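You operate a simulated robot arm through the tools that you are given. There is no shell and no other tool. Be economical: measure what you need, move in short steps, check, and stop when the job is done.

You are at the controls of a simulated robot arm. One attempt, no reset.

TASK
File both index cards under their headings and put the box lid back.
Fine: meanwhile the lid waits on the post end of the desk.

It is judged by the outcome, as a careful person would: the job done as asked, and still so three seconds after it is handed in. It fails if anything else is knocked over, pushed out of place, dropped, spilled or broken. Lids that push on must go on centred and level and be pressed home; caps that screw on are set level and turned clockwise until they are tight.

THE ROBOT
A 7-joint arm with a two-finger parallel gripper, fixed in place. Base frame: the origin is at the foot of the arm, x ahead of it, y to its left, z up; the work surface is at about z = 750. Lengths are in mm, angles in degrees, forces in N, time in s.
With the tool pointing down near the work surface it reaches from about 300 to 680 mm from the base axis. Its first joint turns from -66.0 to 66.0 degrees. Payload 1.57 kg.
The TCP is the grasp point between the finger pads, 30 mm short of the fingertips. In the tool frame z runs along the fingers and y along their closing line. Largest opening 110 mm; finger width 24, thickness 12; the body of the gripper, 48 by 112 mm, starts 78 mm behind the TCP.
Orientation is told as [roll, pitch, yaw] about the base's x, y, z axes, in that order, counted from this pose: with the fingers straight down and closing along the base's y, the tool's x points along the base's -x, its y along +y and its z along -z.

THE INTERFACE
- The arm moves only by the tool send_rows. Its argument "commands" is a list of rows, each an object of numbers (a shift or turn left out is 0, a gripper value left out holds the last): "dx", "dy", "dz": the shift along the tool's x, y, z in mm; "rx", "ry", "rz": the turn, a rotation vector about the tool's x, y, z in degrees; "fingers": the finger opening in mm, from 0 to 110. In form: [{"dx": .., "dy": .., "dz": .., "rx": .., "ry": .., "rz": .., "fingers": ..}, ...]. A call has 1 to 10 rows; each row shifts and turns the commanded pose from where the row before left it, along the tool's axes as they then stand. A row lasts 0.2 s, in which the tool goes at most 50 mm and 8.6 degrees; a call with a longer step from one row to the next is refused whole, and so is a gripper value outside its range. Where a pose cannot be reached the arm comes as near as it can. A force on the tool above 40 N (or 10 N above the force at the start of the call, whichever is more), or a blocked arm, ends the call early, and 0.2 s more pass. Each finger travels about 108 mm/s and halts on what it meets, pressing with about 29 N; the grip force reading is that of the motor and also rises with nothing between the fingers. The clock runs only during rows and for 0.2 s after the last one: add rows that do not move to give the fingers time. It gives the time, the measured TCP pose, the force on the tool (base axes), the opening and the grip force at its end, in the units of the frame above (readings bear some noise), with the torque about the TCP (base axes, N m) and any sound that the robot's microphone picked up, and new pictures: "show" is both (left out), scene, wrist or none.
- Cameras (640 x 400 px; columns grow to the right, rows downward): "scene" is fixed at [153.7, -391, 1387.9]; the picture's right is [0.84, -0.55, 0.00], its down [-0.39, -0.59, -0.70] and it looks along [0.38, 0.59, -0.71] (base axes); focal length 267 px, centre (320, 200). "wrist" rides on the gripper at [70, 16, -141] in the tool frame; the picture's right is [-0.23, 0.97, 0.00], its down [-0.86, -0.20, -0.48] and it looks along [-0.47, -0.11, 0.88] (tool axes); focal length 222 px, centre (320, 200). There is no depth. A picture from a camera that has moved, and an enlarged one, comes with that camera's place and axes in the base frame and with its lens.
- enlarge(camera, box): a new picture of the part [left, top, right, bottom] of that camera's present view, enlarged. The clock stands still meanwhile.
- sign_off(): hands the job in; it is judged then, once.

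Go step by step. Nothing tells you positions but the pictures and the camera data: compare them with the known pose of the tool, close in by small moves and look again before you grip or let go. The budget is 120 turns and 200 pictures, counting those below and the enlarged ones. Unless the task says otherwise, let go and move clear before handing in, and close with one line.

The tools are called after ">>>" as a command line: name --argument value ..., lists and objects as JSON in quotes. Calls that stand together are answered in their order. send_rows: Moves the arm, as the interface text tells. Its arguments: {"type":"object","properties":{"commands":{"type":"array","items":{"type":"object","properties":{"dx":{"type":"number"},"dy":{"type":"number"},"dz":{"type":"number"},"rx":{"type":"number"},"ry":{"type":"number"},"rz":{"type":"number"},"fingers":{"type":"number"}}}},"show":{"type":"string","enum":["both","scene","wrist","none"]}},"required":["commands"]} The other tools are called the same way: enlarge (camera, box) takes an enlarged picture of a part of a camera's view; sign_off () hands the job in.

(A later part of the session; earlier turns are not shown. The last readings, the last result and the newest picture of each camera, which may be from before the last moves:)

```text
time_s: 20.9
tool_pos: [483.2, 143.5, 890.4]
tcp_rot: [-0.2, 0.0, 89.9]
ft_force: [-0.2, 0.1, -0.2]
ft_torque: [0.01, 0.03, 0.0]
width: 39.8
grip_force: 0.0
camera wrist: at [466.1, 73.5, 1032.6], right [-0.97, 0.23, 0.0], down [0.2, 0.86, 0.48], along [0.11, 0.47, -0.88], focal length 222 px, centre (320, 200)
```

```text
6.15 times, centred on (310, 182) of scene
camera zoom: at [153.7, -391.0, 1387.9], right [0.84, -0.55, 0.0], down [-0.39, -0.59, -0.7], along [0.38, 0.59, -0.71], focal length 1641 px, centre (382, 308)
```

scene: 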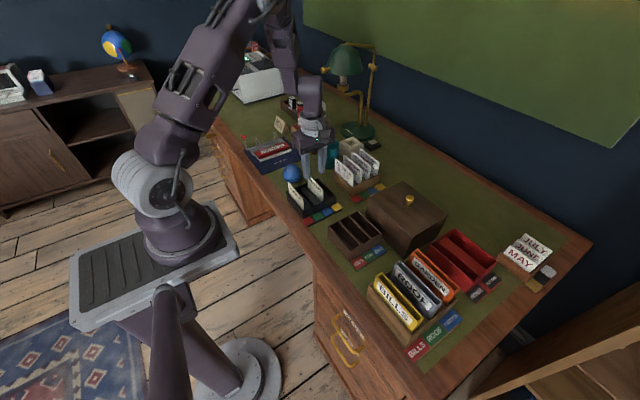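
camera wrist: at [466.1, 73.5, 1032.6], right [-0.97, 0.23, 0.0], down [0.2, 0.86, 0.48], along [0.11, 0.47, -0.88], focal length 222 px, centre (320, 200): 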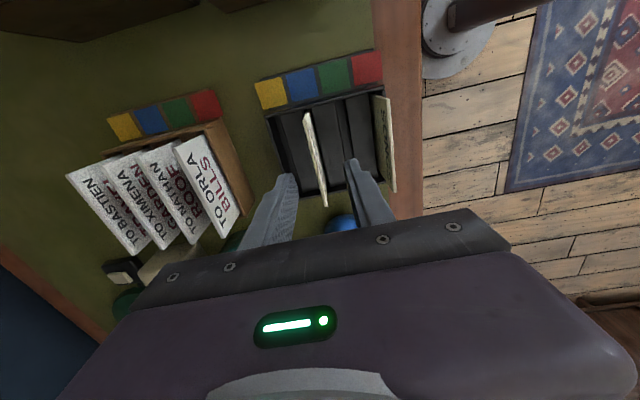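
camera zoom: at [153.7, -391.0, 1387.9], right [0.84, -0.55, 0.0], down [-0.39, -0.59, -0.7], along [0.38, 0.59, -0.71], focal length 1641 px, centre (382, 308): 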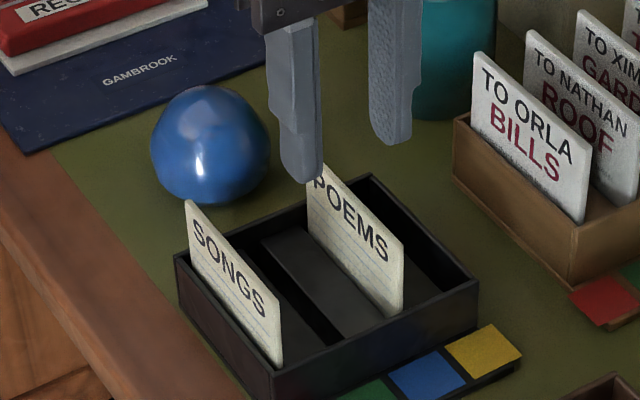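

POEMS is centred between the fingers. I'll descend to TCP z≈832 and grip.

>>> send_rows --commands '[{"dy": -1, "dx": 1, "dz": 20}, {"dz": 20}, {"dz": 12}, {"dz": 6}, {}]'

>>> enlarge --camera "scene" --box '[270, 150, 350, 215]'

```text
time_s: 22.1
tool_pos: [484.7, 141.7, 832.3]
tcp_rot: [-0.2, 0.0, 90.0]
ft_force: [-0.2, 0.1, 0.1]
ft_torque: [0.0, 0.02, -0.03]
width: 40.0
grip_force: 0.0
camera wrist: at [467.2, 71.9, 974.2], right [-0.97, 0.23, 0.0], down [0.2, 0.86, 0.48], along [0.11, 0.47, -0.88], focal length 222 px, centre (320, 200)
```

scene: 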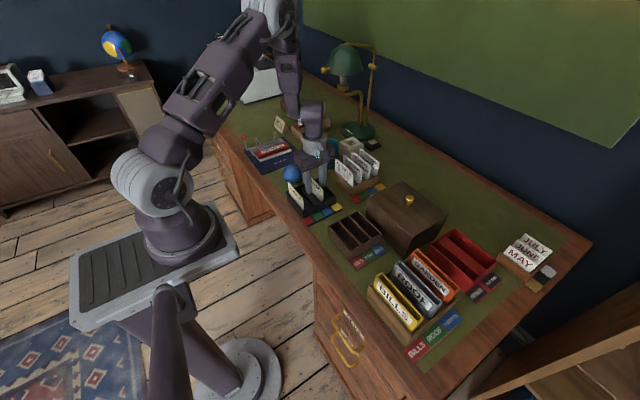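
wrist: 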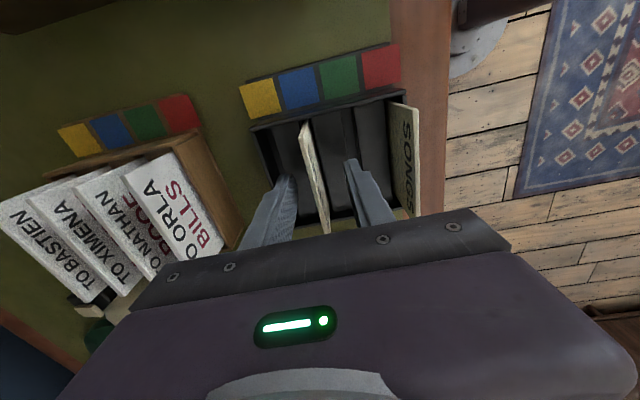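

```text
6.15 times, centred on (310, 182) of scene
camera zoom: at [153.7, -391.0, 1387.9], right [0.84, -0.55, 0.0], down [-0.39, -0.59, -0.7], along [0.38, 0.59, -0.71], focal length 1641 px, centre (382, 308)
```

zoom: 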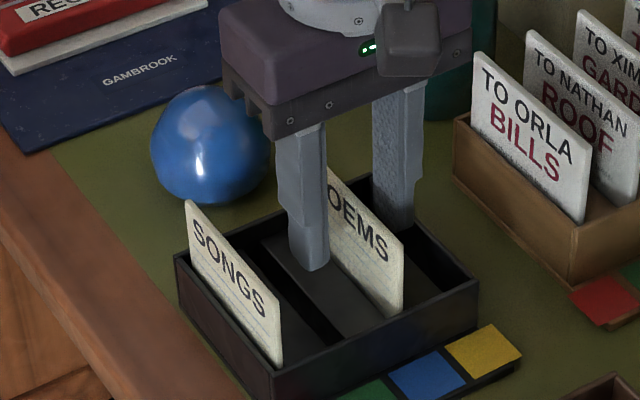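

Good placement. I'll close, then lift in steps.

>>> send_rows --commands '[{"fingers": 20}, {"fingers": 8}, {"fingers": 0}, {}, {}]' --show "wrist"

```text
time_s: 23.3
tool_pos: [484.8, 140.7, 833.3]
tcp_rot: [-0.2, 0.0, 90.0]
ft_force: [1.2, 0.5, -0.4]
ft_torque: [0.0, -0.1, -0.01]
width: 2.6
grip_force: 23.9
camera wrist: at [467.3, 71.9, 974.4], right [-0.97, 0.23, 0.0], down [0.2, 0.86, 0.48], along [0.11, 0.47, -0.88], focal length 222 px, centre (320, 200)
```

wrist: 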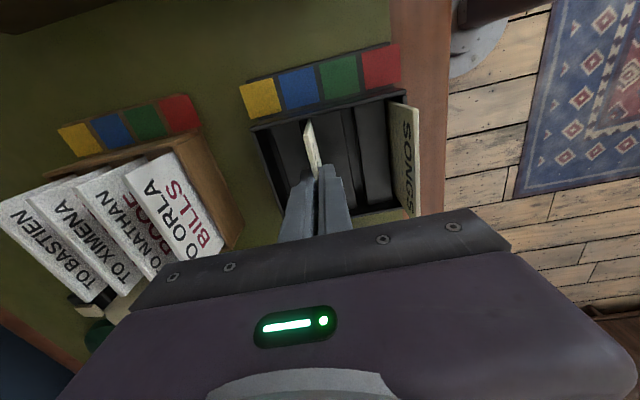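

The card is gripped at 2.6 mm. I'll lift.

>>> send_rows --commands '[{"dz": -5}, {"dz": -15}, {"dz": -30}, {"dz": -30}, {"dz": -30}, {}]'

>>> enlarge --camera "scene" --box '[260, 110, 380, 215]'

```text
time_s: 24.7
tool_pos: [485.3, 140.3, 944.6]
tcp_rot: [-0.3, 0.0, 90.0]
ft_force: [-0.2, -0.6, 0.8]
ft_torque: [-0.04, 0.0, -0.02]
width: 2.4
grip_force: 23.5
camera wrist: at [467.9, 71.7, 1085.2], right [-0.97, 0.23, 0.0], down [0.2, 0.86, 0.48], along [0.11, 0.47, -0.88], focal length 222 px, centre (320, 200)
```

scene: 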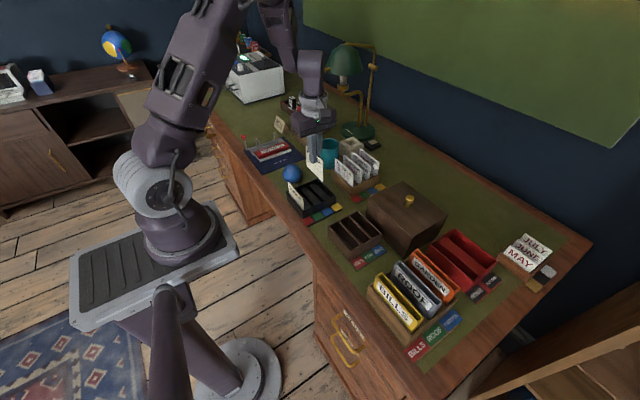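
wrist: 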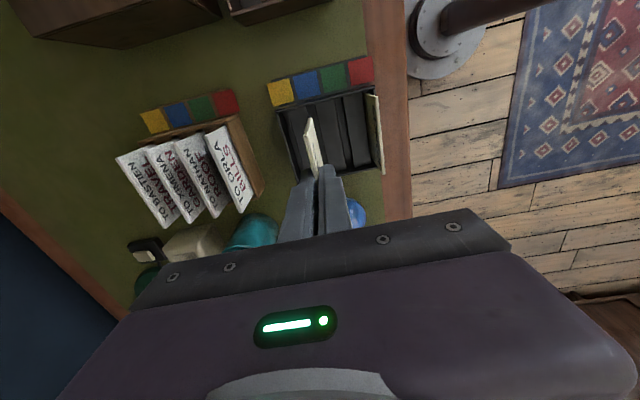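

```text
3.81 times, centred on (320, 162) of scene
camera zoom: at [153.7, -391.0, 1387.9], right [0.84, -0.55, 0.0], down [-0.39, -0.59, -0.7], along [0.38, 0.59, -0.71], focal length 1016 px, centre (320, 343)
```

zoom: 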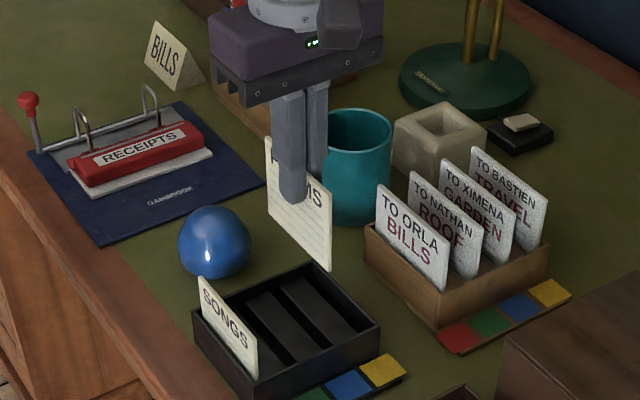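

The POEMS card is held straight. Now I'll carry it over the POEMS slot of the box tray.

>>> send_rows --commands '[{"dx": 45}, {"dx": 45}, {"dx": 45}, {"dx": 45}, {"dx": 15.5, "dy": -2}, {"dz": 25}, {"dz": 25}, {}]'

>>> enlarge --camera "wrist" --box '[200, 60, 440, 220]'

>>> enlarge --camera "scene" --box '[310, 160, 410, 275]'

```text
time_s: 26.5
tool_pos: [487.1, -53.6, 893.1]
tcp_rot: [-0.2, 0.0, 90.0]
ft_force: [-0.2, -0.8, 0.7]
ft_torque: [0.0, -0.02, 0.0]
width: 2.4
grip_force: 24.0
camera wrist: at [469.5, -123.3, 1034.7], right [-0.97, 0.23, 0.0], down [0.2, 0.86, 0.48], along [0.11, 0.47, -0.88], focal length 222 px, centre (320, 200)
```

scene: 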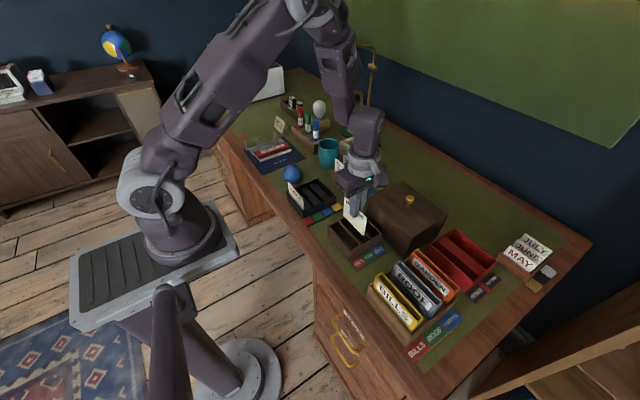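
wrist: 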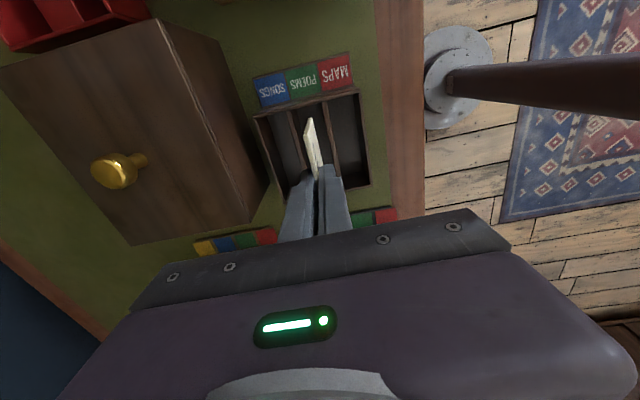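

```text
2.50 times, centred on (320, 140) of wrist
camera zoom: at [469.5, -123.3, 1034.7], right [-0.97, 0.23, 0.0], down [0.2, 0.86, 0.48], along [0.11, 0.47, -0.88], focal length 555 px, centre (320, 350)
```

zoom: 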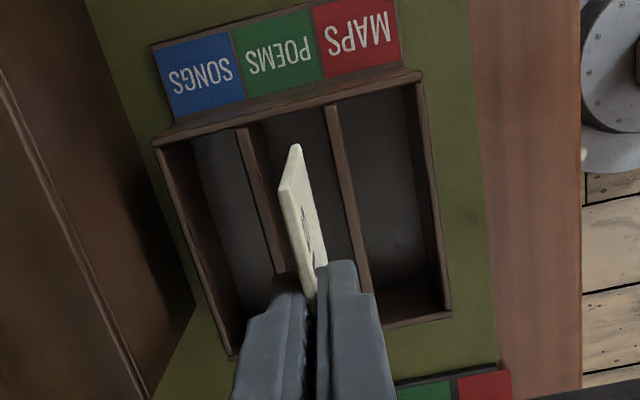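

```text
3.48 times, centred on (360, 218) of scene
camera zoom: at [153.7, -391.0, 1387.9], right [0.84, -0.55, 0.0], down [-0.39, -0.59, -0.7], along [0.38, 0.59, -0.71], focal length 928 px, centre (181, 139)
```

zoom: 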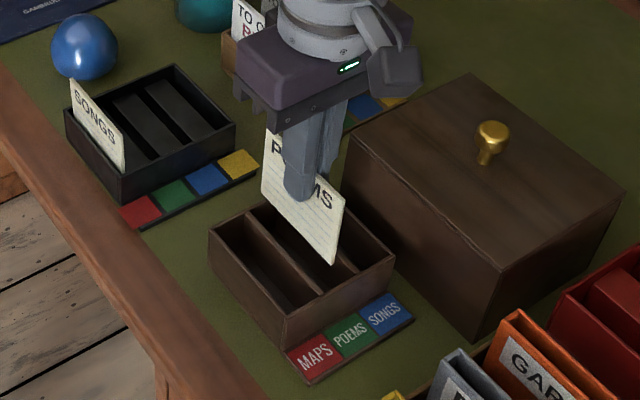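

The card hangs above the POEMS slot, but its lengthwise fit looks close. I'll zoom in to measure the ends.

>>> enlarge --camera "scene" --box '[325, 185, 390, 250]'

>>> enlarge --camera "wrist" --box '[250, 80, 380, 200]'

>>> enlarge --camera "scene" --box '[280, 165, 345, 225]'

```text
6.15 times, centred on (358, 218) of scene
camera zoom: at [153.7, -391.0, 1387.9], right [0.84, -0.55, 0.0], down [-0.39, -0.59, -0.7], along [0.38, 0.59, -0.71], focal length 1641 px, centre (89, 92)
```

zoom: 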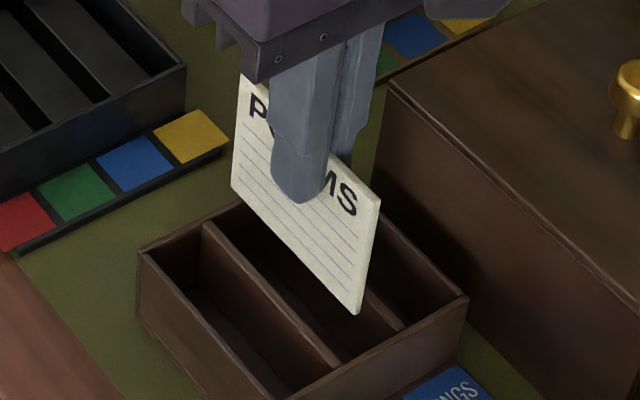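

```text
3.33 times, centred on (315, 140) of wrist
camera zoom: at [469.5, -123.3, 1034.7], right [-0.97, 0.23, 0.0], down [0.2, 0.86, 0.48], along [0.11, 0.47, -0.88], focal length 740 px, centre (337, 400)
```

zoom: 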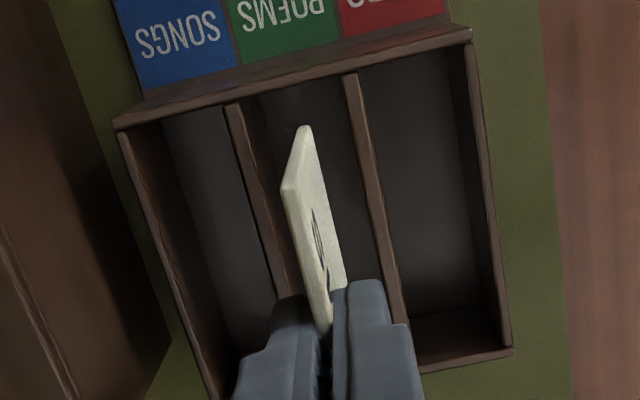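

```text
6.67 times, centred on (312, 195) of scene
camera zoom: at [153.7, -391.0, 1387.9], right [0.84, -0.55, 0.0], down [-0.39, -0.59, -0.7], along [0.38, 0.59, -0.71], focal length 1778 px, centre (370, 233)
```

zoom: 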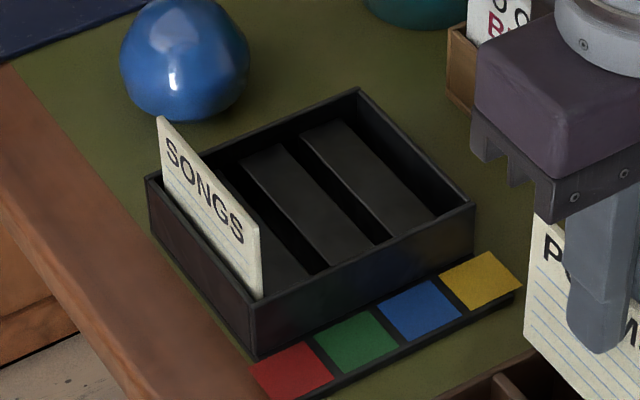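

The card is about 5 mm too far toward +y for the slot. I'll shift −4.5 in y and +1 in x, lower 25 mm and check the entry.

>>> send_rows --commands '[{"dx": 4.5, "dy": -1}, {"dz": 10}, {"dz": 8}, {}]' --show "none"

>>> enlarge --camera "scene" --box '[325, 185, 390, 250]'

>>> enlarge --camera "wrist" --box '[250, 80, 380, 200]'

```text
time_s: 27.5
tool_pos: [489.7, -58.9, 874.5]
tcp_rot: [-0.3, 0.0, 90.0]
ft_force: [-0.5, -0.3, -1.0]
ft_torque: [0.02, 0.0, 0.02]
width: 2.7
grip_force: 22.8
```

```text
6.15 times, centred on (358, 218) of scene
camera zoom: at [153.7, -391.0, 1387.9], right [0.84, -0.55, 0.0], down [-0.39, -0.59, -0.7], along [0.38, 0.59, -0.71], focal length 1641 px, centre (89, 92)
```

zoom: 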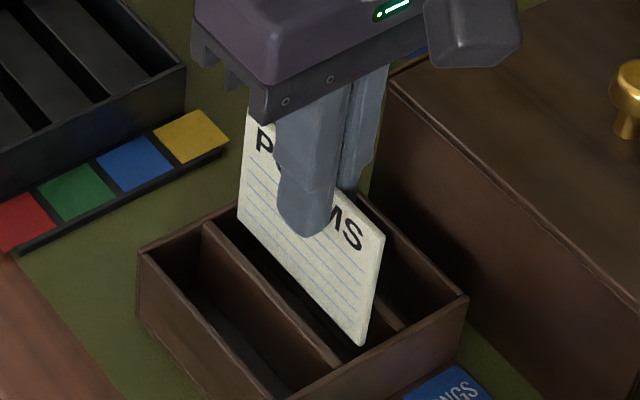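

```text
3.33 times, centred on (315, 140) of wrist
camera zoom: at [471.2, -128.0, 1016.1], right [-0.97, 0.23, 0.0], down [0.2, 0.85, 0.48], along [0.11, 0.47, -0.88], focal length 740 px, centre (337, 400)
```

zoom: 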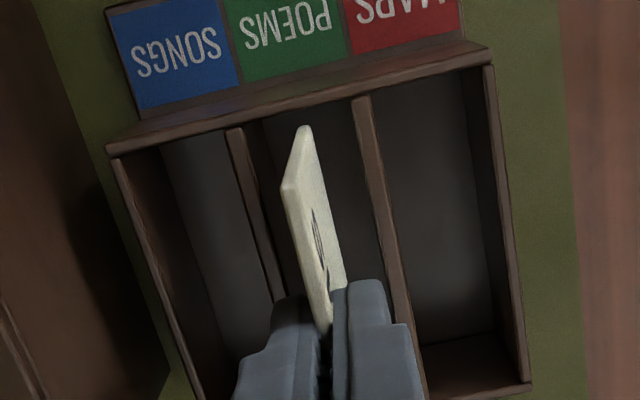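

The card's bottom edge enters the slot with margin at both ends. I'll lower gently to the floor.

>>> send_rows --commands '[{"dz": 8}, {"dz": 8}, {"dz": 8}, {"dz": 6}, {"dz": 4}, {}]' --show "none"

>>> enlarge --camera "scene" --box '[325, 185, 390, 250]'

>>> enlarge --camera "wrist" --box '[250, 80, 380, 200]'

```text
time_s: 28.9
tool_pos: [488.0, -60.1, 840.8]
tcp_rot: [-0.1, -0.1, 90.0]
ft_force: [0.9, 0.5, -0.6]
ft_torque: [0.02, 0.02, 0.04]
width: 2.5
grip_force: 24.0
```

```text
6.15 times, centred on (358, 218) of scene
camera zoom: at [153.7, -391.0, 1387.9], right [0.84, -0.55, 0.0], down [-0.39, -0.59, -0.7], along [0.38, 0.59, -0.71], focal length 1641 px, centre (89, 92)
```

zoom: 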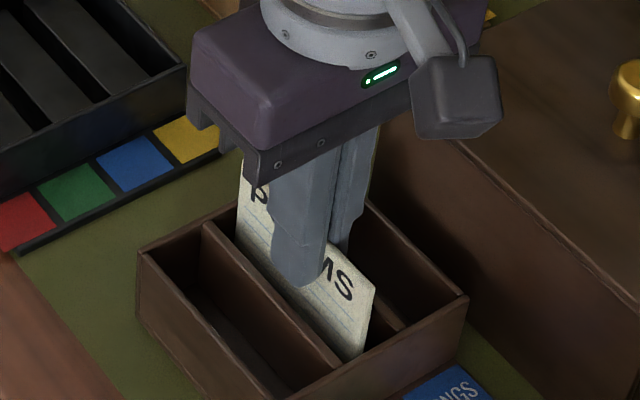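

```text
3.33 times, centred on (315, 140) of wrist
camera zoom: at [471.0, -128.1, 982.1], right [-0.97, 0.23, 0.0], down [0.2, 0.86, 0.48], along [0.11, 0.47, -0.88], focal length 740 px, centre (337, 400)
```

zoom: 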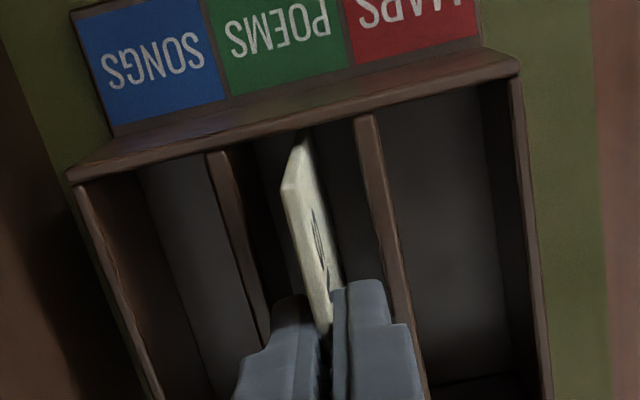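

It is inside the slot and free of the walls. I'll continue slowly to the floor.

>>> send_rows --commands '[{"dz": 3}, {"dz": 2.5}, {}]' --show "none"

```text
time_s: 29.7
tool_pos: [488.0, -58.8, 835.4]
tcp_rot: [-0.1, 0.0, 90.0]
ft_force: [-0.5, -0.6, 0.1]
ft_torque: [-0.01, -0.01, 0.02]
width: 2.4
grip_force: 23.7
```

>>> send_rows --commands '[{"dz": 2}, {"dz": 1}, {}]' --show "none"

```text
time_s: 30.5
tool_pos: [488.4, -58.9, 833.4]
tcp_rot: [-0.2, 0.0, 90.1]
ft_force: [-0.6, -0.1, 9.9]
ft_torque: [0.04, 0.08, -0.01]
width: 2.3
grip_force: 23.5
```

The floor is reached with about 10 N. I'll back off 0.5 mm, release and rise.

>>> send_rows --commands '[{"dz": -0.7}, {"fingers": 6}, {"fingers": 14}, {"fingers": 22}, {"dz": -15}, {"dz": -30}, {"dz": -30}, {"dz": -30}]' --show "none"

>>> enlarge --camera "scene" --box '[270, 160, 410, 270]'

>>> enlarge --camera "wrist" --box '[220, 60, 400, 200]'

```text
time_s: 32.3
tool_pos: [487.4, -58.7, 937.9]
tcp_rot: [-0.2, 0.0, 90.0]
ft_force: [-0.3, 0.5, -0.5]
ft_torque: [0.01, 0.05, -0.01]
width: 21.9
grip_force: 0.0
```

```text
3.64 times, centred on (340, 215) of scene
camera zoom: at [153.7, -391.0, 1387.9], right [0.84, -0.55, 0.0], down [-0.39, -0.59, -0.7], along [0.38, 0.59, -0.71], focal length 970 px, centre (247, 146)
```

zoom: 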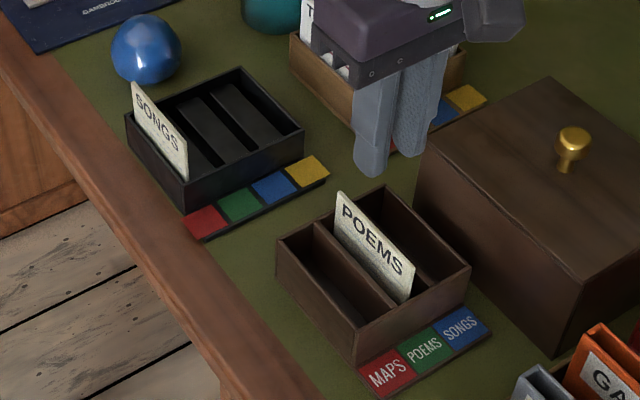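

```text
2.86 times, centred on (310, 130) of wrist
camera zoom: at [470.3, -128.1, 1079.4], right [-0.97, 0.23, 0.0], down [0.2, 0.86, 0.48], along [0.11, 0.47, -0.88], focal length 635 px, centre (349, 400)
```

zoom: 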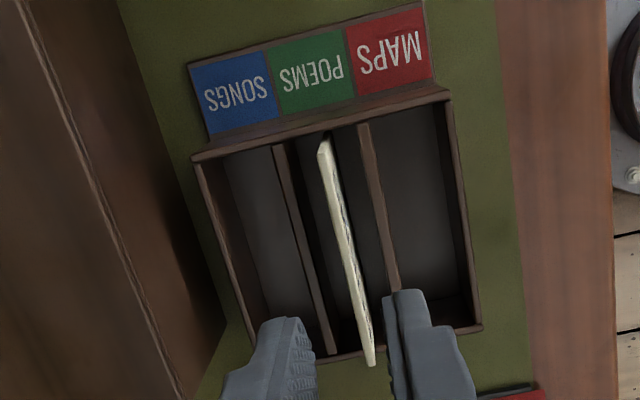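

POEMS stands properly in its slot. Now I'll go for SONGS at about (415,141).

>>> send_rows --commands '[{"dx": -40, "dy": 14.5, "fingers": 40}, {"dx": -40, "dy": 14.5}, {"dx": -40, "dy": 14.5}, {"dx": -40, "dy": 14.5}, {"dx": -40, "dy": 14.5}, {"dz": 25}, {"dz": 23}, {}]' --show "none"

>>> enlarge --camera "wrist" --box '[200, 100, 440, 260]'

>>> enlarge --camera "scene" --box '[270, 150, 350, 215]'

```text
time_s: 34.1
tool_pos: [414.6, 140.7, 890.2]
tcp_rot: [-0.1, -0.1, 90.0]
ft_force: [0.8, -0.2, -1.1]
ft_torque: [0.01, 0.01, 0.0]
width: 39.8
grip_force: 0.0
```

```text
2.50 times, centred on (320, 180) of wrist
camera zoom: at [398.1, 71.0, 1031.3], right [-0.97, 0.23, 0.0], down [0.2, 0.86, 0.48], along [0.11, 0.47, -0.88], focal length 555 px, centre (320, 250)
```

zoom: 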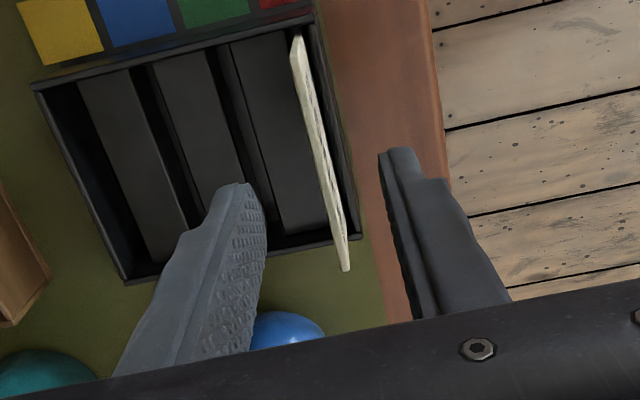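

```text
6.15 times, centred on (310, 182) of scene
camera zoom: at [153.7, -391.0, 1387.9], right [0.84, -0.55, 0.0], down [-0.39, -0.59, -0.7], along [0.38, 0.59, -0.71], focal length 1641 px, centre (382, 308)
```

zoom: 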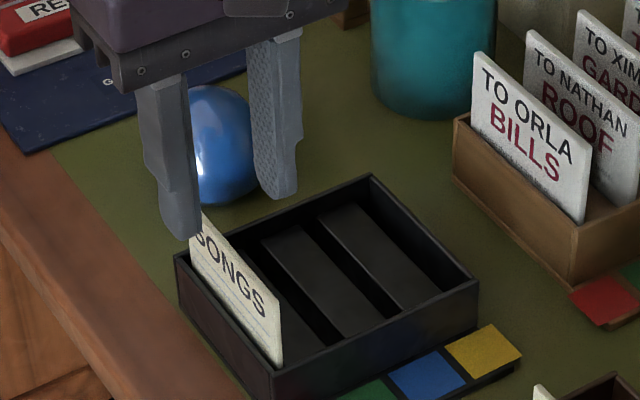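

SONGS sits about 3 mm toward −x. I'll adjust, descend and grip.

>>> send_rows --commands '[{"dy": 3, "dz": 20}, {"dz": 20}, {"dz": 12}, {"dz": 6}, {"fingers": 20}, {"fingers": 8}, {"fingers": 0}, {}, {}]' --show "wrist"

>>> enlarge --camera "scene" --box '[270, 150, 350, 215]'

```text
time_s: 36.1
tool_pos: [413.7, 142.0, 831.2]
tcp_rot: [-0.2, 0.0, 90.0]
ft_force: [0.7, 0.7, -0.2]
ft_torque: [0.01, 0.01, -0.03]
width: 2.5
grip_force: 23.6
camera wrist: at [396.0, 71.6, 973.0], right [-0.97, 0.23, 0.0], down [0.2, 0.86, 0.48], along [0.11, 0.47, -0.88], focal length 222 px, centre (320, 200)
```

wrist: 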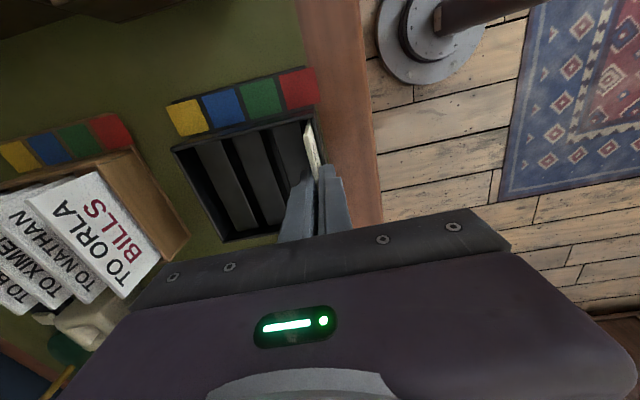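

```text
6.15 times, centred on (310, 182) of scene
camera zoom: at [153.7, -391.0, 1387.9], right [0.84, -0.55, 0.0], down [-0.39, -0.59, -0.7], along [0.38, 0.59, -0.71], focal length 1641 px, centre (382, 308)
```

zoom: 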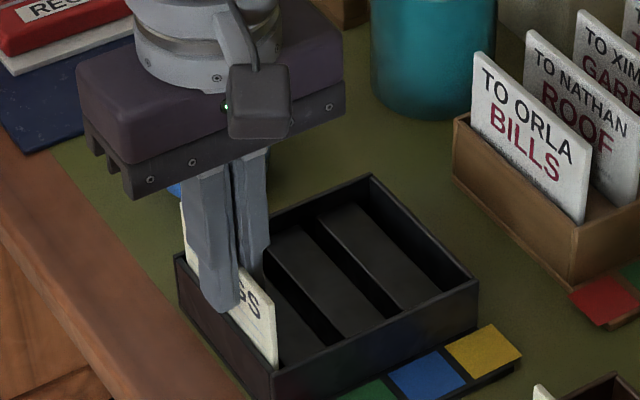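

SONGS is gripped at 2.5 mm. I'll lift and carry it to above the SONGS slot at about (523,−58).

>>> send_rows --commands '[{"dz": -5}, {"dz": -15}, {"dz": -30}, {"dz": -35}, {"dz": -35}, {}]' --show "none"

>>> send_rows --commands '[{"dx": 40, "dy": -22}, {"dx": 40, "dy": -22}, {"dx": 40, "dy": -22}, {"dx": 40, "dy": -22}, {"dx": 40, "dy": -21.3}, {"dz": 30}, {"dz": 25}, {}]' --show "none"

>>> enlarge --camera "scene" --box '[325, 175, 400, 250]'

>>> enlarge --camera "wrist" --box '[250, 80, 380, 200]'

```text
time_s: 37.5
tool_pos: [413.0, 140.2, 951.8]
tcp_rot: [-0.2, -0.1, 90.0]
ft_force: [-0.9, -0.3, 0.4]
ft_torque: [0.0, 0.01, 0.02]
width: 2.3
grip_force: 24.3
```

```text
time_s: 39.3
tool_pos: [522.0, -59.2, 897.4]
tcp_rot: [-0.2, 0.0, 90.0]
ft_force: [0.2, -0.6, 1.0]
ft_torque: [-0.02, 0.0, 0.02]
width: 2.4
grip_force: 24.0
```

```text
5.33 times, centred on (362, 212) of scene
camera zoom: at [153.7, -391.1, 1387.9], right [0.84, -0.55, 0.0], down [-0.39, -0.59, -0.7], along [0.38, 0.59, -0.71], focal length 1423 px, centre (93, 133)
```

zoom: 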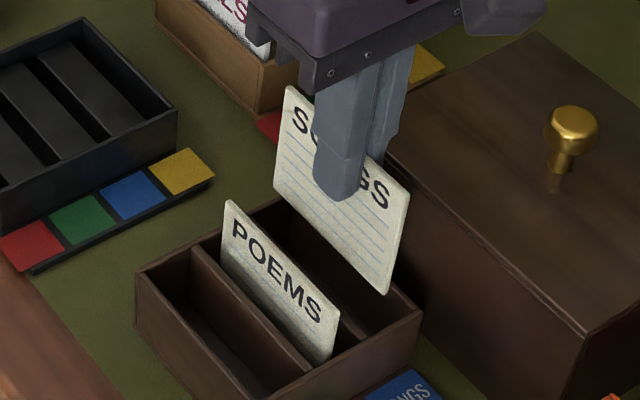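

```text
3.33 times, centred on (315, 140) of wrist
camera zoom: at [504.6, -127.8, 1038.0], right [-0.97, 0.23, 0.0], down [0.2, 0.86, 0.48], along [0.11, 0.47, -0.88], focal length 740 px, centre (337, 400)
```

zoom: 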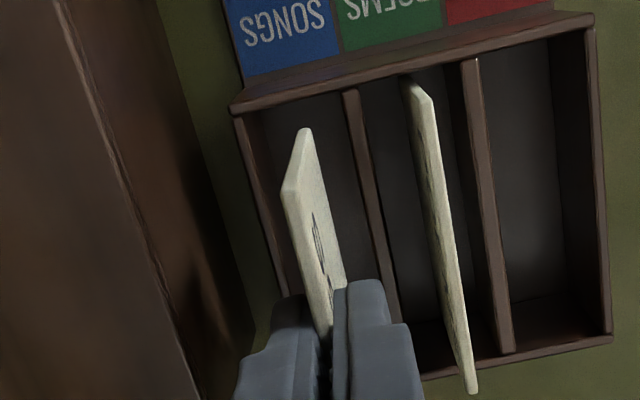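

The card lines up with the SONGS slot. I'll lower to the rim and check.

>>> send_rows --commands '[{"dz": 12}, {"dz": 11}, {}]' --show "none"

>>> enlarge --camera "scene" --box '[325, 175, 400, 250]'

>>> enlarge --camera "wrist" --box '[250, 80, 380, 200]'

```text
time_s: 40.1
tool_pos: [521.1, -58.6, 874.0]
tcp_rot: [-0.3, 0.0, 90.1]
ft_force: [0.2, 0.3, 0.0]
ft_torque: [-0.02, 0.0, 0.0]
width: 2.5
grip_force: 23.8
```

```text
5.33 times, centred on (362, 212) of scene
camera zoom: at [153.7, -391.0, 1387.9], right [0.84, -0.55, 0.0], down [-0.39, -0.59, -0.7], along [0.38, 0.59, -0.71], focal length 1423 px, centre (93, 133)
```

zoom: 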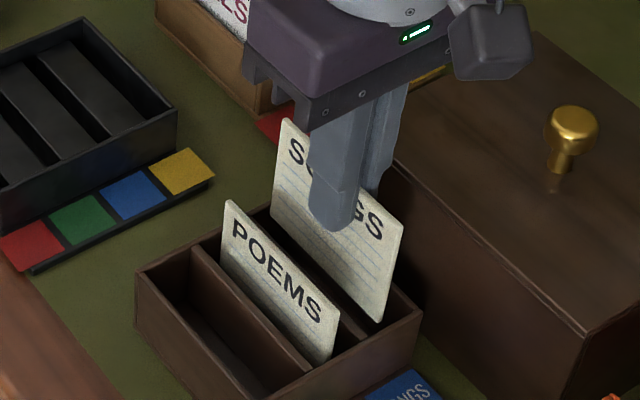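

```text
3.33 times, centred on (315, 140) of wrist
camera zoom: at [504.9, -127.9, 1015.1], right [-0.97, 0.23, 0.0], down [0.2, 0.86, 0.48], along [0.11, 0.47, -0.88], focal length 740 px, centre (337, 400)
```

zoom: 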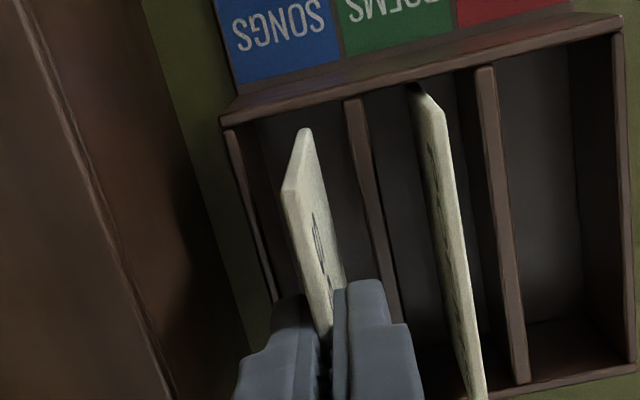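

Clear on all sides. I'll lower near the floor.

>>> send_rows --commands '[{"dz": 9}, {"dz": 9}, {"dz": 9}, {"dz": 7}, {"dz": 4}, {"dz": 2.5}, {}]' --show "none"

```text
time_s: 41.7
tool_pos: [521.8, -59.6, 834.3]
tcp_rot: [-0.2, -0.1, 90.1]
ft_force: [0.5, 0.9, 0.3]
ft_torque: [0.0, 0.01, 0.0]
width: 2.5
grip_force: 24.0
```

>>> send_rows --commands '[{"dz": 1.5}, {"dz": 1}, {}]' --show "none"

```text
time_s: 42.5
tool_pos: [521.1, -59.4, 831.3]
tcp_rot: [-0.2, 0.0, 89.9]
ft_force: [-2.1, 0.2, 6.4]
ft_torque: [-0.01, 0.12, -0.04]
width: 2.4
grip_force: 23.9
```

Floor contact. I'll open slightly, rise, and inspect.

>>> send_rows --commands '[{"dz": -0.7}, {"fingers": 8}, {}, {"dz": -5}, {"dz": -15, "fingers": 14}, {"dz": -30, "fingers": 20}, {"dz": -40}, {"dz": -40}]' --show "none"

>>> enlarge --camera "scene" --box '[300, 160, 460, 270]'

>>> enlarge --camera "wrist" --box '[200, 60, 440, 220]'

```text
time_s: 44.3
tool_pos: [522.8, -58.6, 962.0]
tcp_rot: [-0.2, 0.0, 90.0]
ft_force: [0.9, -1.0, -0.6]
ft_torque: [0.01, 0.01, 0.02]
width: 20.0
grip_force: 0.0
```

```text
3.64 times, centred on (380, 215) of scene
camera zoom: at [153.7, -391.0, 1387.9], right [0.84, -0.55, 0.0], down [-0.39, -0.59, -0.7], along [0.38, 0.59, -0.71], focal length 970 px, centre (102, 146)
```

zoom: 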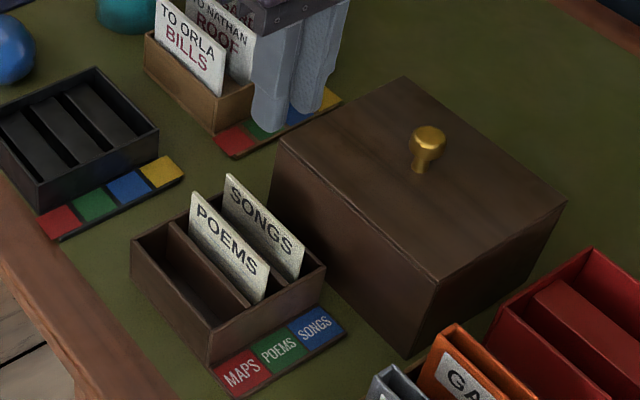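

```text
2.50 times, centred on (320, 140) of wrist
camera zoom: at [504.0, -128.1, 1103.1], right [-0.97, 0.23, 0.0], down [0.2, 0.86, 0.48], along [0.11, 0.47, -0.88], focal length 555 px, centre (320, 350)
```

zoom: 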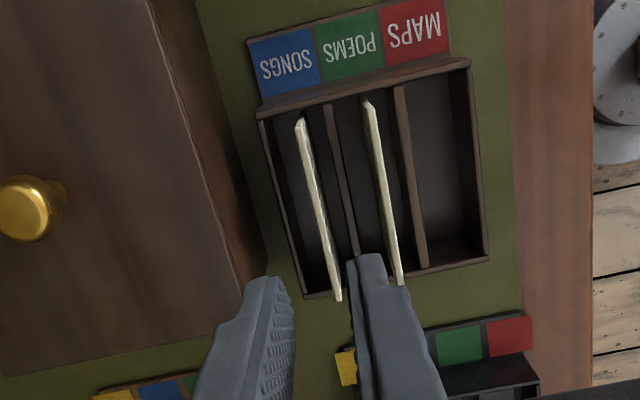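

Both cards are filed and upright. Now I'll rise, turn back to yaw 0, and fetch the lid.

>>> send_rows --commands '[{"dz": -40, "fingers": 60}, {"rz": 8.4}, {"rz": 8.4}, {"rz": 8.4}, {"rz": 8.4}, {"rz": 8.4}, {"rz": 8.4}, {"rz": 8.4}, {"rz": 8.4}, {"rz": 8.4}]' --show "none"

>>> send_rows --commands '[{"rz": 8.4}, {"rz": 6}, {}]' --show "none"

```text
time_s: 46.5
tool_pos: [521.7, -58.3, 1001.5]
tcp_rot: [0.0, -0.3, 14.3]
ft_force: [-0.4, -0.2, -0.4]
ft_torque: [-0.01, 0.01, -0.01]
width: 59.8
grip_force: 0.1
```

```text
time_s: 47.3
tool_pos: [521.4, -60.3, 1003.1]
tcp_rot: [0.0, -0.1, -0.2]
ft_force: [0.5, 0.8, 0.4]
ft_torque: [-0.01, -0.02, 0.01]
width: 60.3
grip_force: 0.0
```

>>> send_rows --commands '[{"dx": -40, "dy": -13}, {"dx": -40, "dy": -13}, {"dx": -34.7, "dy": -13}, {"dz": 35}, {"dz": 35}, {"dz": 25}, {}]' --show "none"

>>> enlarge --camera "wrist" --box '[200, 80, 440, 260]'

>>> enlarge --camera "scene" --box '[340, 150, 480, 270]'

```text
time_s: 48.9
tool_pos: [637.2, -98.9, 907.2]
tcp_rot: [0.0, -0.2, 0.0]
ft_force: [0.3, 0.1, 0.5]
ft_torque: [-0.01, -0.04, -0.01]
width: 59.9
grip_force: 0.1
```

```text
2.22 times, centred on (320, 170) of wrist
camera zoom: at [567.0, -80.8, 1047.9], right [0.23, 0.97, 0.0], down [0.85, -0.2, 0.48], along [0.47, -0.11, -0.88], focal length 494 px, centre (320, 267)
```

zoom: 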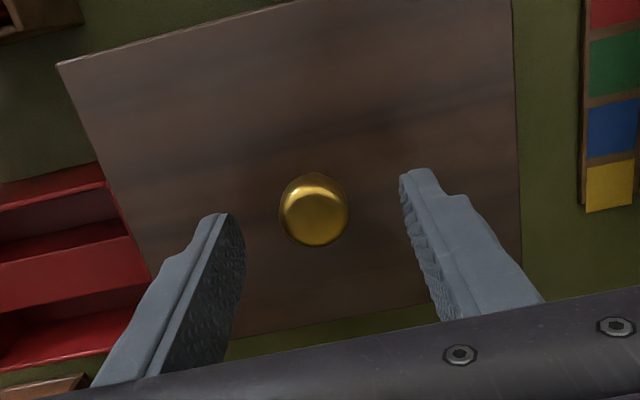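

```text
3.33 times, centred on (410, 210) of scene
camera zoom: at [153.7, -391.0, 1387.9], right [0.84, -0.55, 0.0], down [-0.39, -0.59, -0.7], along [0.38, 0.59, -0.71], focal length 889 px, centre (20, 167)
```

zoom: 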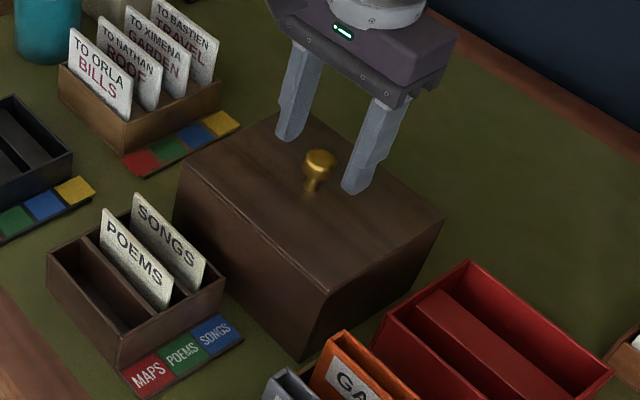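

The knob is centred. I'll lower to the earlier grip height and close.

>>> send_rows --commands '[{"dz": 14}, {"dz": 7}, {"dz": 3.5}, {"fingers": 30}, {"fingers": 10}, {"fingers": 0}, {}, {}]' --show "wrist"

```text
time_s: 50.7
tool_pos: [637.5, -98.0, 882.8]
tcp_rot: [0.0, -0.1, 0.0]
ft_force: [1.3, -1.5, -1.0]
ft_torque: [-0.03, 0.02, 0.0]
width: 24.6
grip_force: 28.6
camera wrist: at [566.5, -80.7, 1023.7], right [0.23, 0.97, 0.0], down [0.85, -0.2, 0.48], along [0.47, -0.11, -0.88], focal length 222 px, centre (320, 200)
```

wrist: 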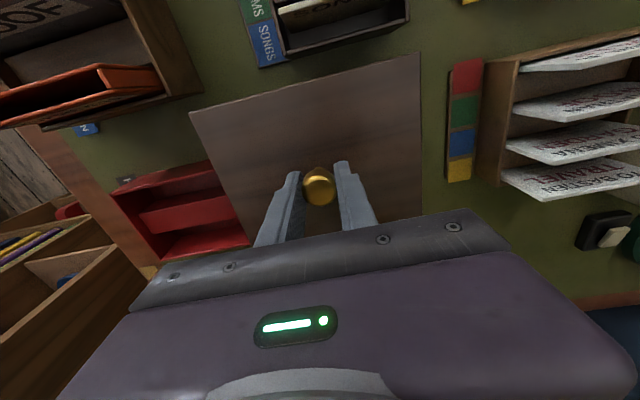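

The lid image matches the first grip exactly. I'll lift high and carry it back above the tray.

>>> send_rows --commands '[{"dz": -4}, {"dz": -12}, {"dz": -32}, {"dz": -33}, {"dz": -33}, {"dz": -33}, {"dz": -33}, {}]' --show "none"

>>> send_rows --commands '[{"dx": 30, "dy": 5}, {"dx": 30, "dy": 5}, {"dx": 30, "dy": 5}, {"dx": 30, "dy": 5}, {"dx": 26.5, "dy": 5}, {}, {}]'

>>> enlarge --camera "scene" --box '[300, 130, 440, 290]'

```text
time_s: 52.5
tool_pos: [635.8, -97.6, 1062.7]
tcp_rot: [0.0, -0.2, -0.1]
ft_force: [-0.2, -0.4, -1.0]
ft_torque: [0.0, 0.01, -0.01]
width: 25.0
grip_force: 29.3
```

```text
time_s: 54.1
tool_pos: [490.6, -73.0, 1063.8]
tcp_rot: [-0.1, -0.2, -0.1]
ft_force: [0.8, 0.4, -2.5]
ft_torque: [0.03, -0.01, 0.02]
width: 25.1
grip_force: 29.6
camera wrist: at [419.8, -56.0, 1204.1], right [0.23, 0.97, 0.0], down [0.85, -0.2, 0.48], along [0.47, -0.11, -0.88], focal length 222 px, centre (320, 200)
```

scene: 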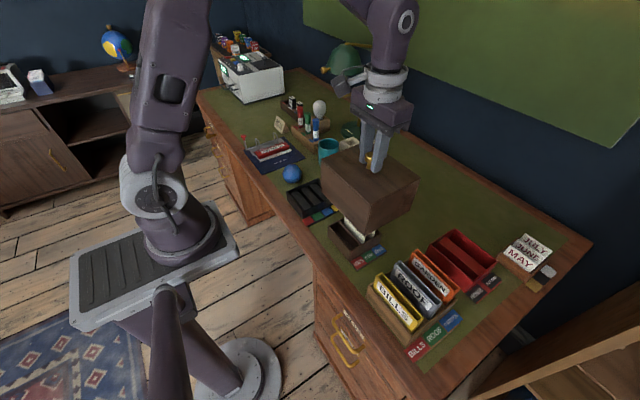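
wrist: 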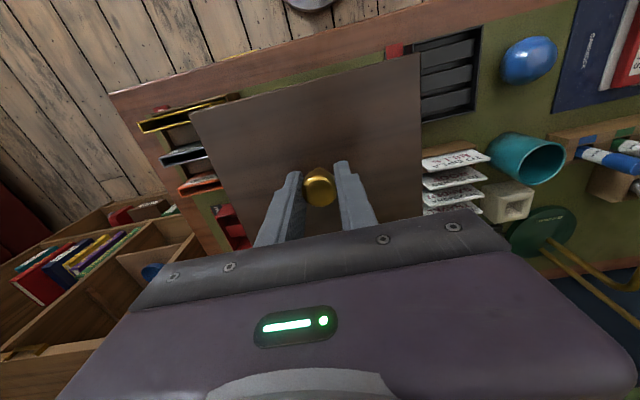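

```text
2.50 times, centred on (370, 210) of scene
camera zoom: at [153.7, -391.0, 1387.9], right [0.84, -0.55, 0.0], down [-0.39, -0.59, -0.7], along [0.38, 0.59, -0.71], focal length 667 px, centre (195, 175)
```

zoom: 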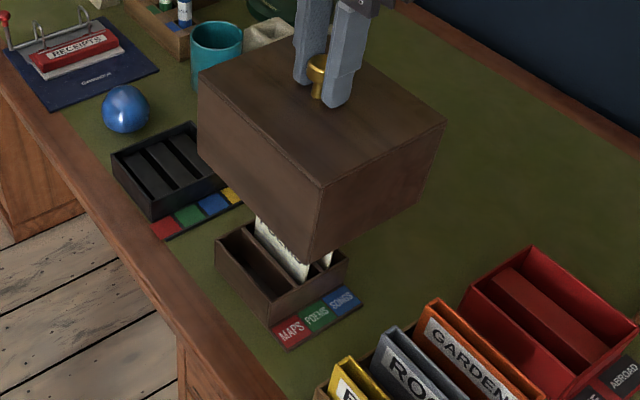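

The lid is back at its original lift pose and the tray hasn't moved. I'll lower it in stages.

>>> send_rows --commands '[{"dz": 30}, {"dz": 30}, {"dz": 25}, {"dz": 15}, {"dz": 10}, {"dz": 10}, {"dz": 10}, {}]' --show "none"

>>> enlarge --camera "scene" --box '[300, 160, 440, 290]'

```text
time_s: 55.9
tool_pos: [489.6, -71.6, 931.7]
tcp_rot: [0.0, -0.2, 0.0]
ft_force: [-0.4, 0.6, -3.0]
ft_torque: [-0.02, 0.0, -0.01]
width: 24.8
grip_force: 28.9
```

```text
3.08 times, centred on (370, 225) of scene
camera zoom: at [153.7, -391.1, 1387.9], right [0.84, -0.55, 0.0], down [-0.39, -0.59, -0.7], along [0.38, 0.59, -0.71], focal length 821 px, centre (166, 123)
```

zoom: 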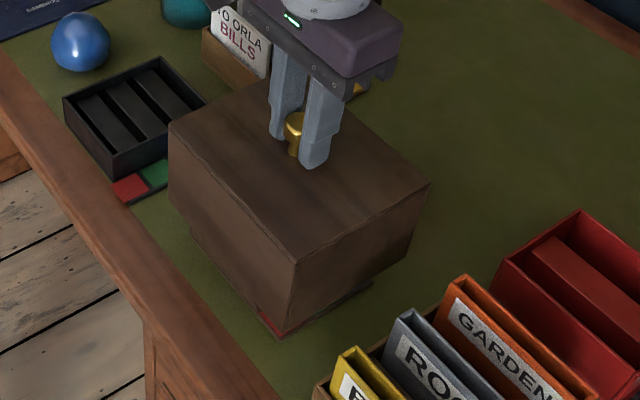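

No contact. I'll continue down slowly.

>>> send_rows --commands '[{"dz": 8}, {"dz": 8}, {"dz": 8}, {"dz": 8}, {"dz": 6}, {"dz": 4}, {"dz": 3}, {}]' --show "none"

>>> send_rows --commands '[{"dz": 2}, {"dz": 1.5}, {}]' --show "none"

>>> enlarge --camera "scene" --box '[300, 160, 440, 290]'

```text
time_s: 57.7
tool_pos: [490.8, -73.2, 887.8]
tcp_rot: [0.0, -0.2, 0.0]
ft_force: [-0.3, 0.9, -2.4]
ft_torque: [0.0, 0.0, 0.01]
width: 25.0
grip_force: 28.9
```

```text
time_s: 58.5
tool_pos: [489.6, -72.6, 884.6]
tcp_rot: [0.0, -0.2, 0.0]
ft_force: [-0.8, 0.6, -2.0]
ft_torque: [0.01, 0.0, -0.05]
width: 25.0
grip_force: 29.4
```

```text
3.08 times, centred on (370, 225) of scene
camera zoom: at [153.7, -391.1, 1387.9], right [0.84, -0.55, 0.0], down [-0.39, -0.59, -0.7], along [0.38, 0.59, -0.71], focal length 821 px, centre (166, 123)
```

zoom: 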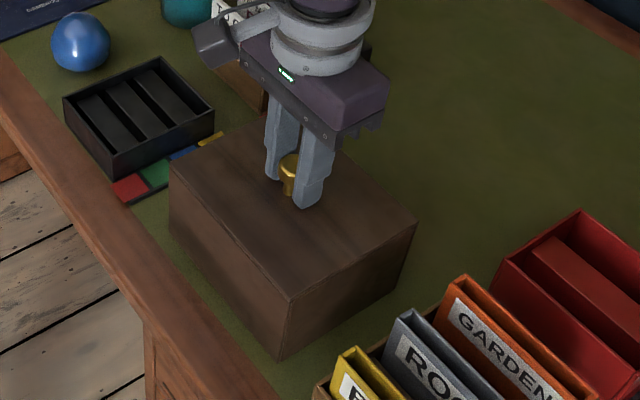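

Almost seated. I'll make the last small steps to contact.

>>> send_rows --commands '[{"dz": 1.5}, {"dz": 1.5}, {"dz": 1}, {}]' --show "none"

```text
time_s: 59.5
tool_pos: [491.2, -73.5, 881.2]
tcp_rot: [0.0, -0.4, 0.0]
ft_force: [-3.8, -0.9, 39.9]
ft_torque: [0.06, 0.4, 0.01]
width: 24.8
grip_force: 29.4
```

The lid is seated and pressed at 40 N, at the original height. I'll relax, release, and rise clear.

>>> send_rows --commands '[{"dz": -1.2}, {"fingers": 40}, {"fingers": 60}, {}, {"dz": -20}, {"dz": -40}, {"dz": -40}, {"dz": -40}]'

>>> enlarge --camera "scene" --box '[270, 150, 470, 290]'

>>> enlarge --camera "scene" --box '[300, 180, 460, 280]'

```text
time_s: 61.3
tool_pos: [489.3, -72.7, 1020.4]
tcp_rot: [0.0, -0.1, 0.0]
ft_force: [0.1, 0.0, 0.7]
ft_torque: [0.01, -0.03, -0.02]
width: 59.6
grip_force: 0.1
camera wrist: at [419.1, -56.7, 1161.9], right [0.23, 0.97, 0.0], down [0.85, -0.2, 0.48], along [0.47, -0.11, -0.88], focal length 222 px, centre (320, 200)
```

scene: 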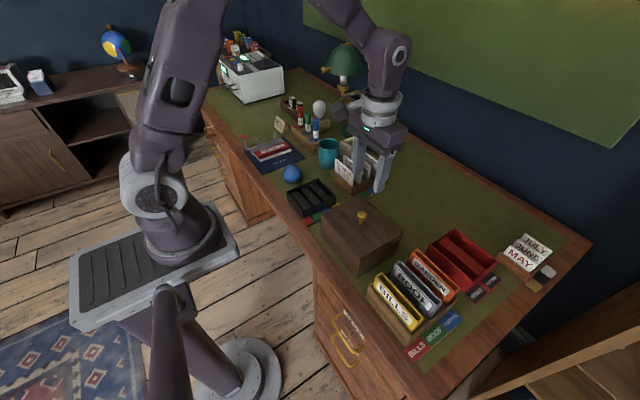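
wrist: 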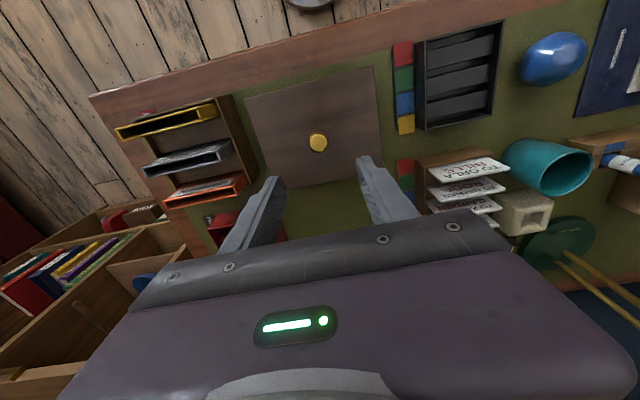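

```text
2.86 times, centred on (370, 220) of scene
camera zoom: at [153.6, -391.0, 1387.9], right [0.84, -0.55, 0.0], down [-0.39, -0.59, -0.7], along [0.38, 0.59, -0.71], focal length 762 px, centre (177, 143)
```

zoom: 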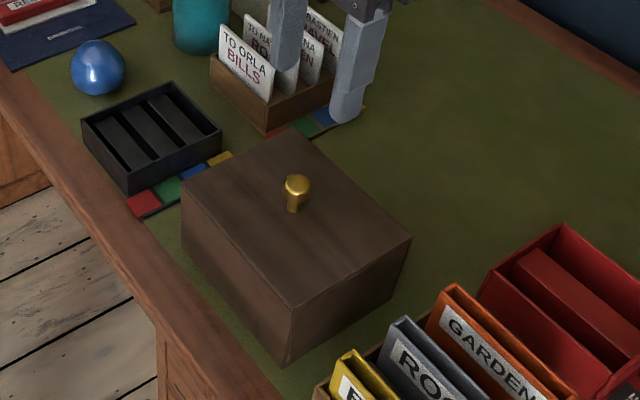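

```text
4.00 times, centred on (380, 230) of scene
camera zoom: at [153.6, -391.0, 1387.9], right [0.84, -0.55, 0.0], down [-0.39, -0.59, -0.7], along [0.38, 0.59, -0.71], focal length 1067 px, centre (80, 80)
```

zoom: 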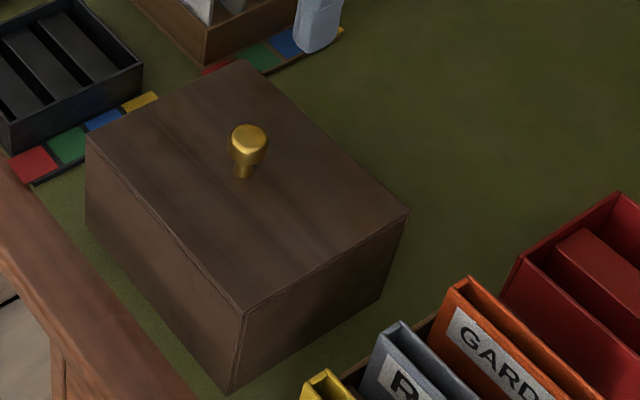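

The lid is on, level and matches the start view, except it sits about 2–3 mm toward −y from its original place. I'll regrip and nudge it back so it is centred.

>>> send_rows --commands '[{"dz": 40}, {"dz": 40}, {"dz": 35}, {"dz": 14}, {"dz": 6}, {"dz": 2.2}, {"fingers": 30}, {"fingers": 10}, {"fingers": 0}, {}]' --show "none"

>>> send_rows --commands '[{}, {"dz": -2}, {"dz": -1.5}, {"dy": 1.3}, {"dy": 1.2}, {}]' --show "none"

```text
time_s: 63.5
tool_pos: [490.6, -72.2, 883.4]
tcp_rot: [0.0, -0.2, 0.0]
ft_force: [0.1, 0.4, 0.1]
ft_torque: [-0.01, 0.07, 0.0]
width: 25.0
grip_force: 28.7
```

```text
time_s: 64.9
tool_pos: [489.8, -69.7, 887.5]
tcp_rot: [0.0, -0.2, 0.1]
ft_force: [0.6, -0.6, -2.2]
ft_torque: [-0.01, -0.01, -0.01]
width: 25.0
grip_force: 28.8
```

Gripped and shifted. I'll set it down again.

>>> send_rows --commands '[{"dz": 1.5}, {"dz": 1.5}, {"dz": 1}, {"dz": 0.8}, {}]' --show "none"

```text
time_s: 66.1
tool_pos: [490.6, -70.2, 883.4]
tcp_rot: [0.0, -0.2, 0.1]
ft_force: [-5.6, 0.2, 27.0]
ft_torque: [0.02, 0.09, 0.02]
width: 24.9
grip_force: 28.7
```

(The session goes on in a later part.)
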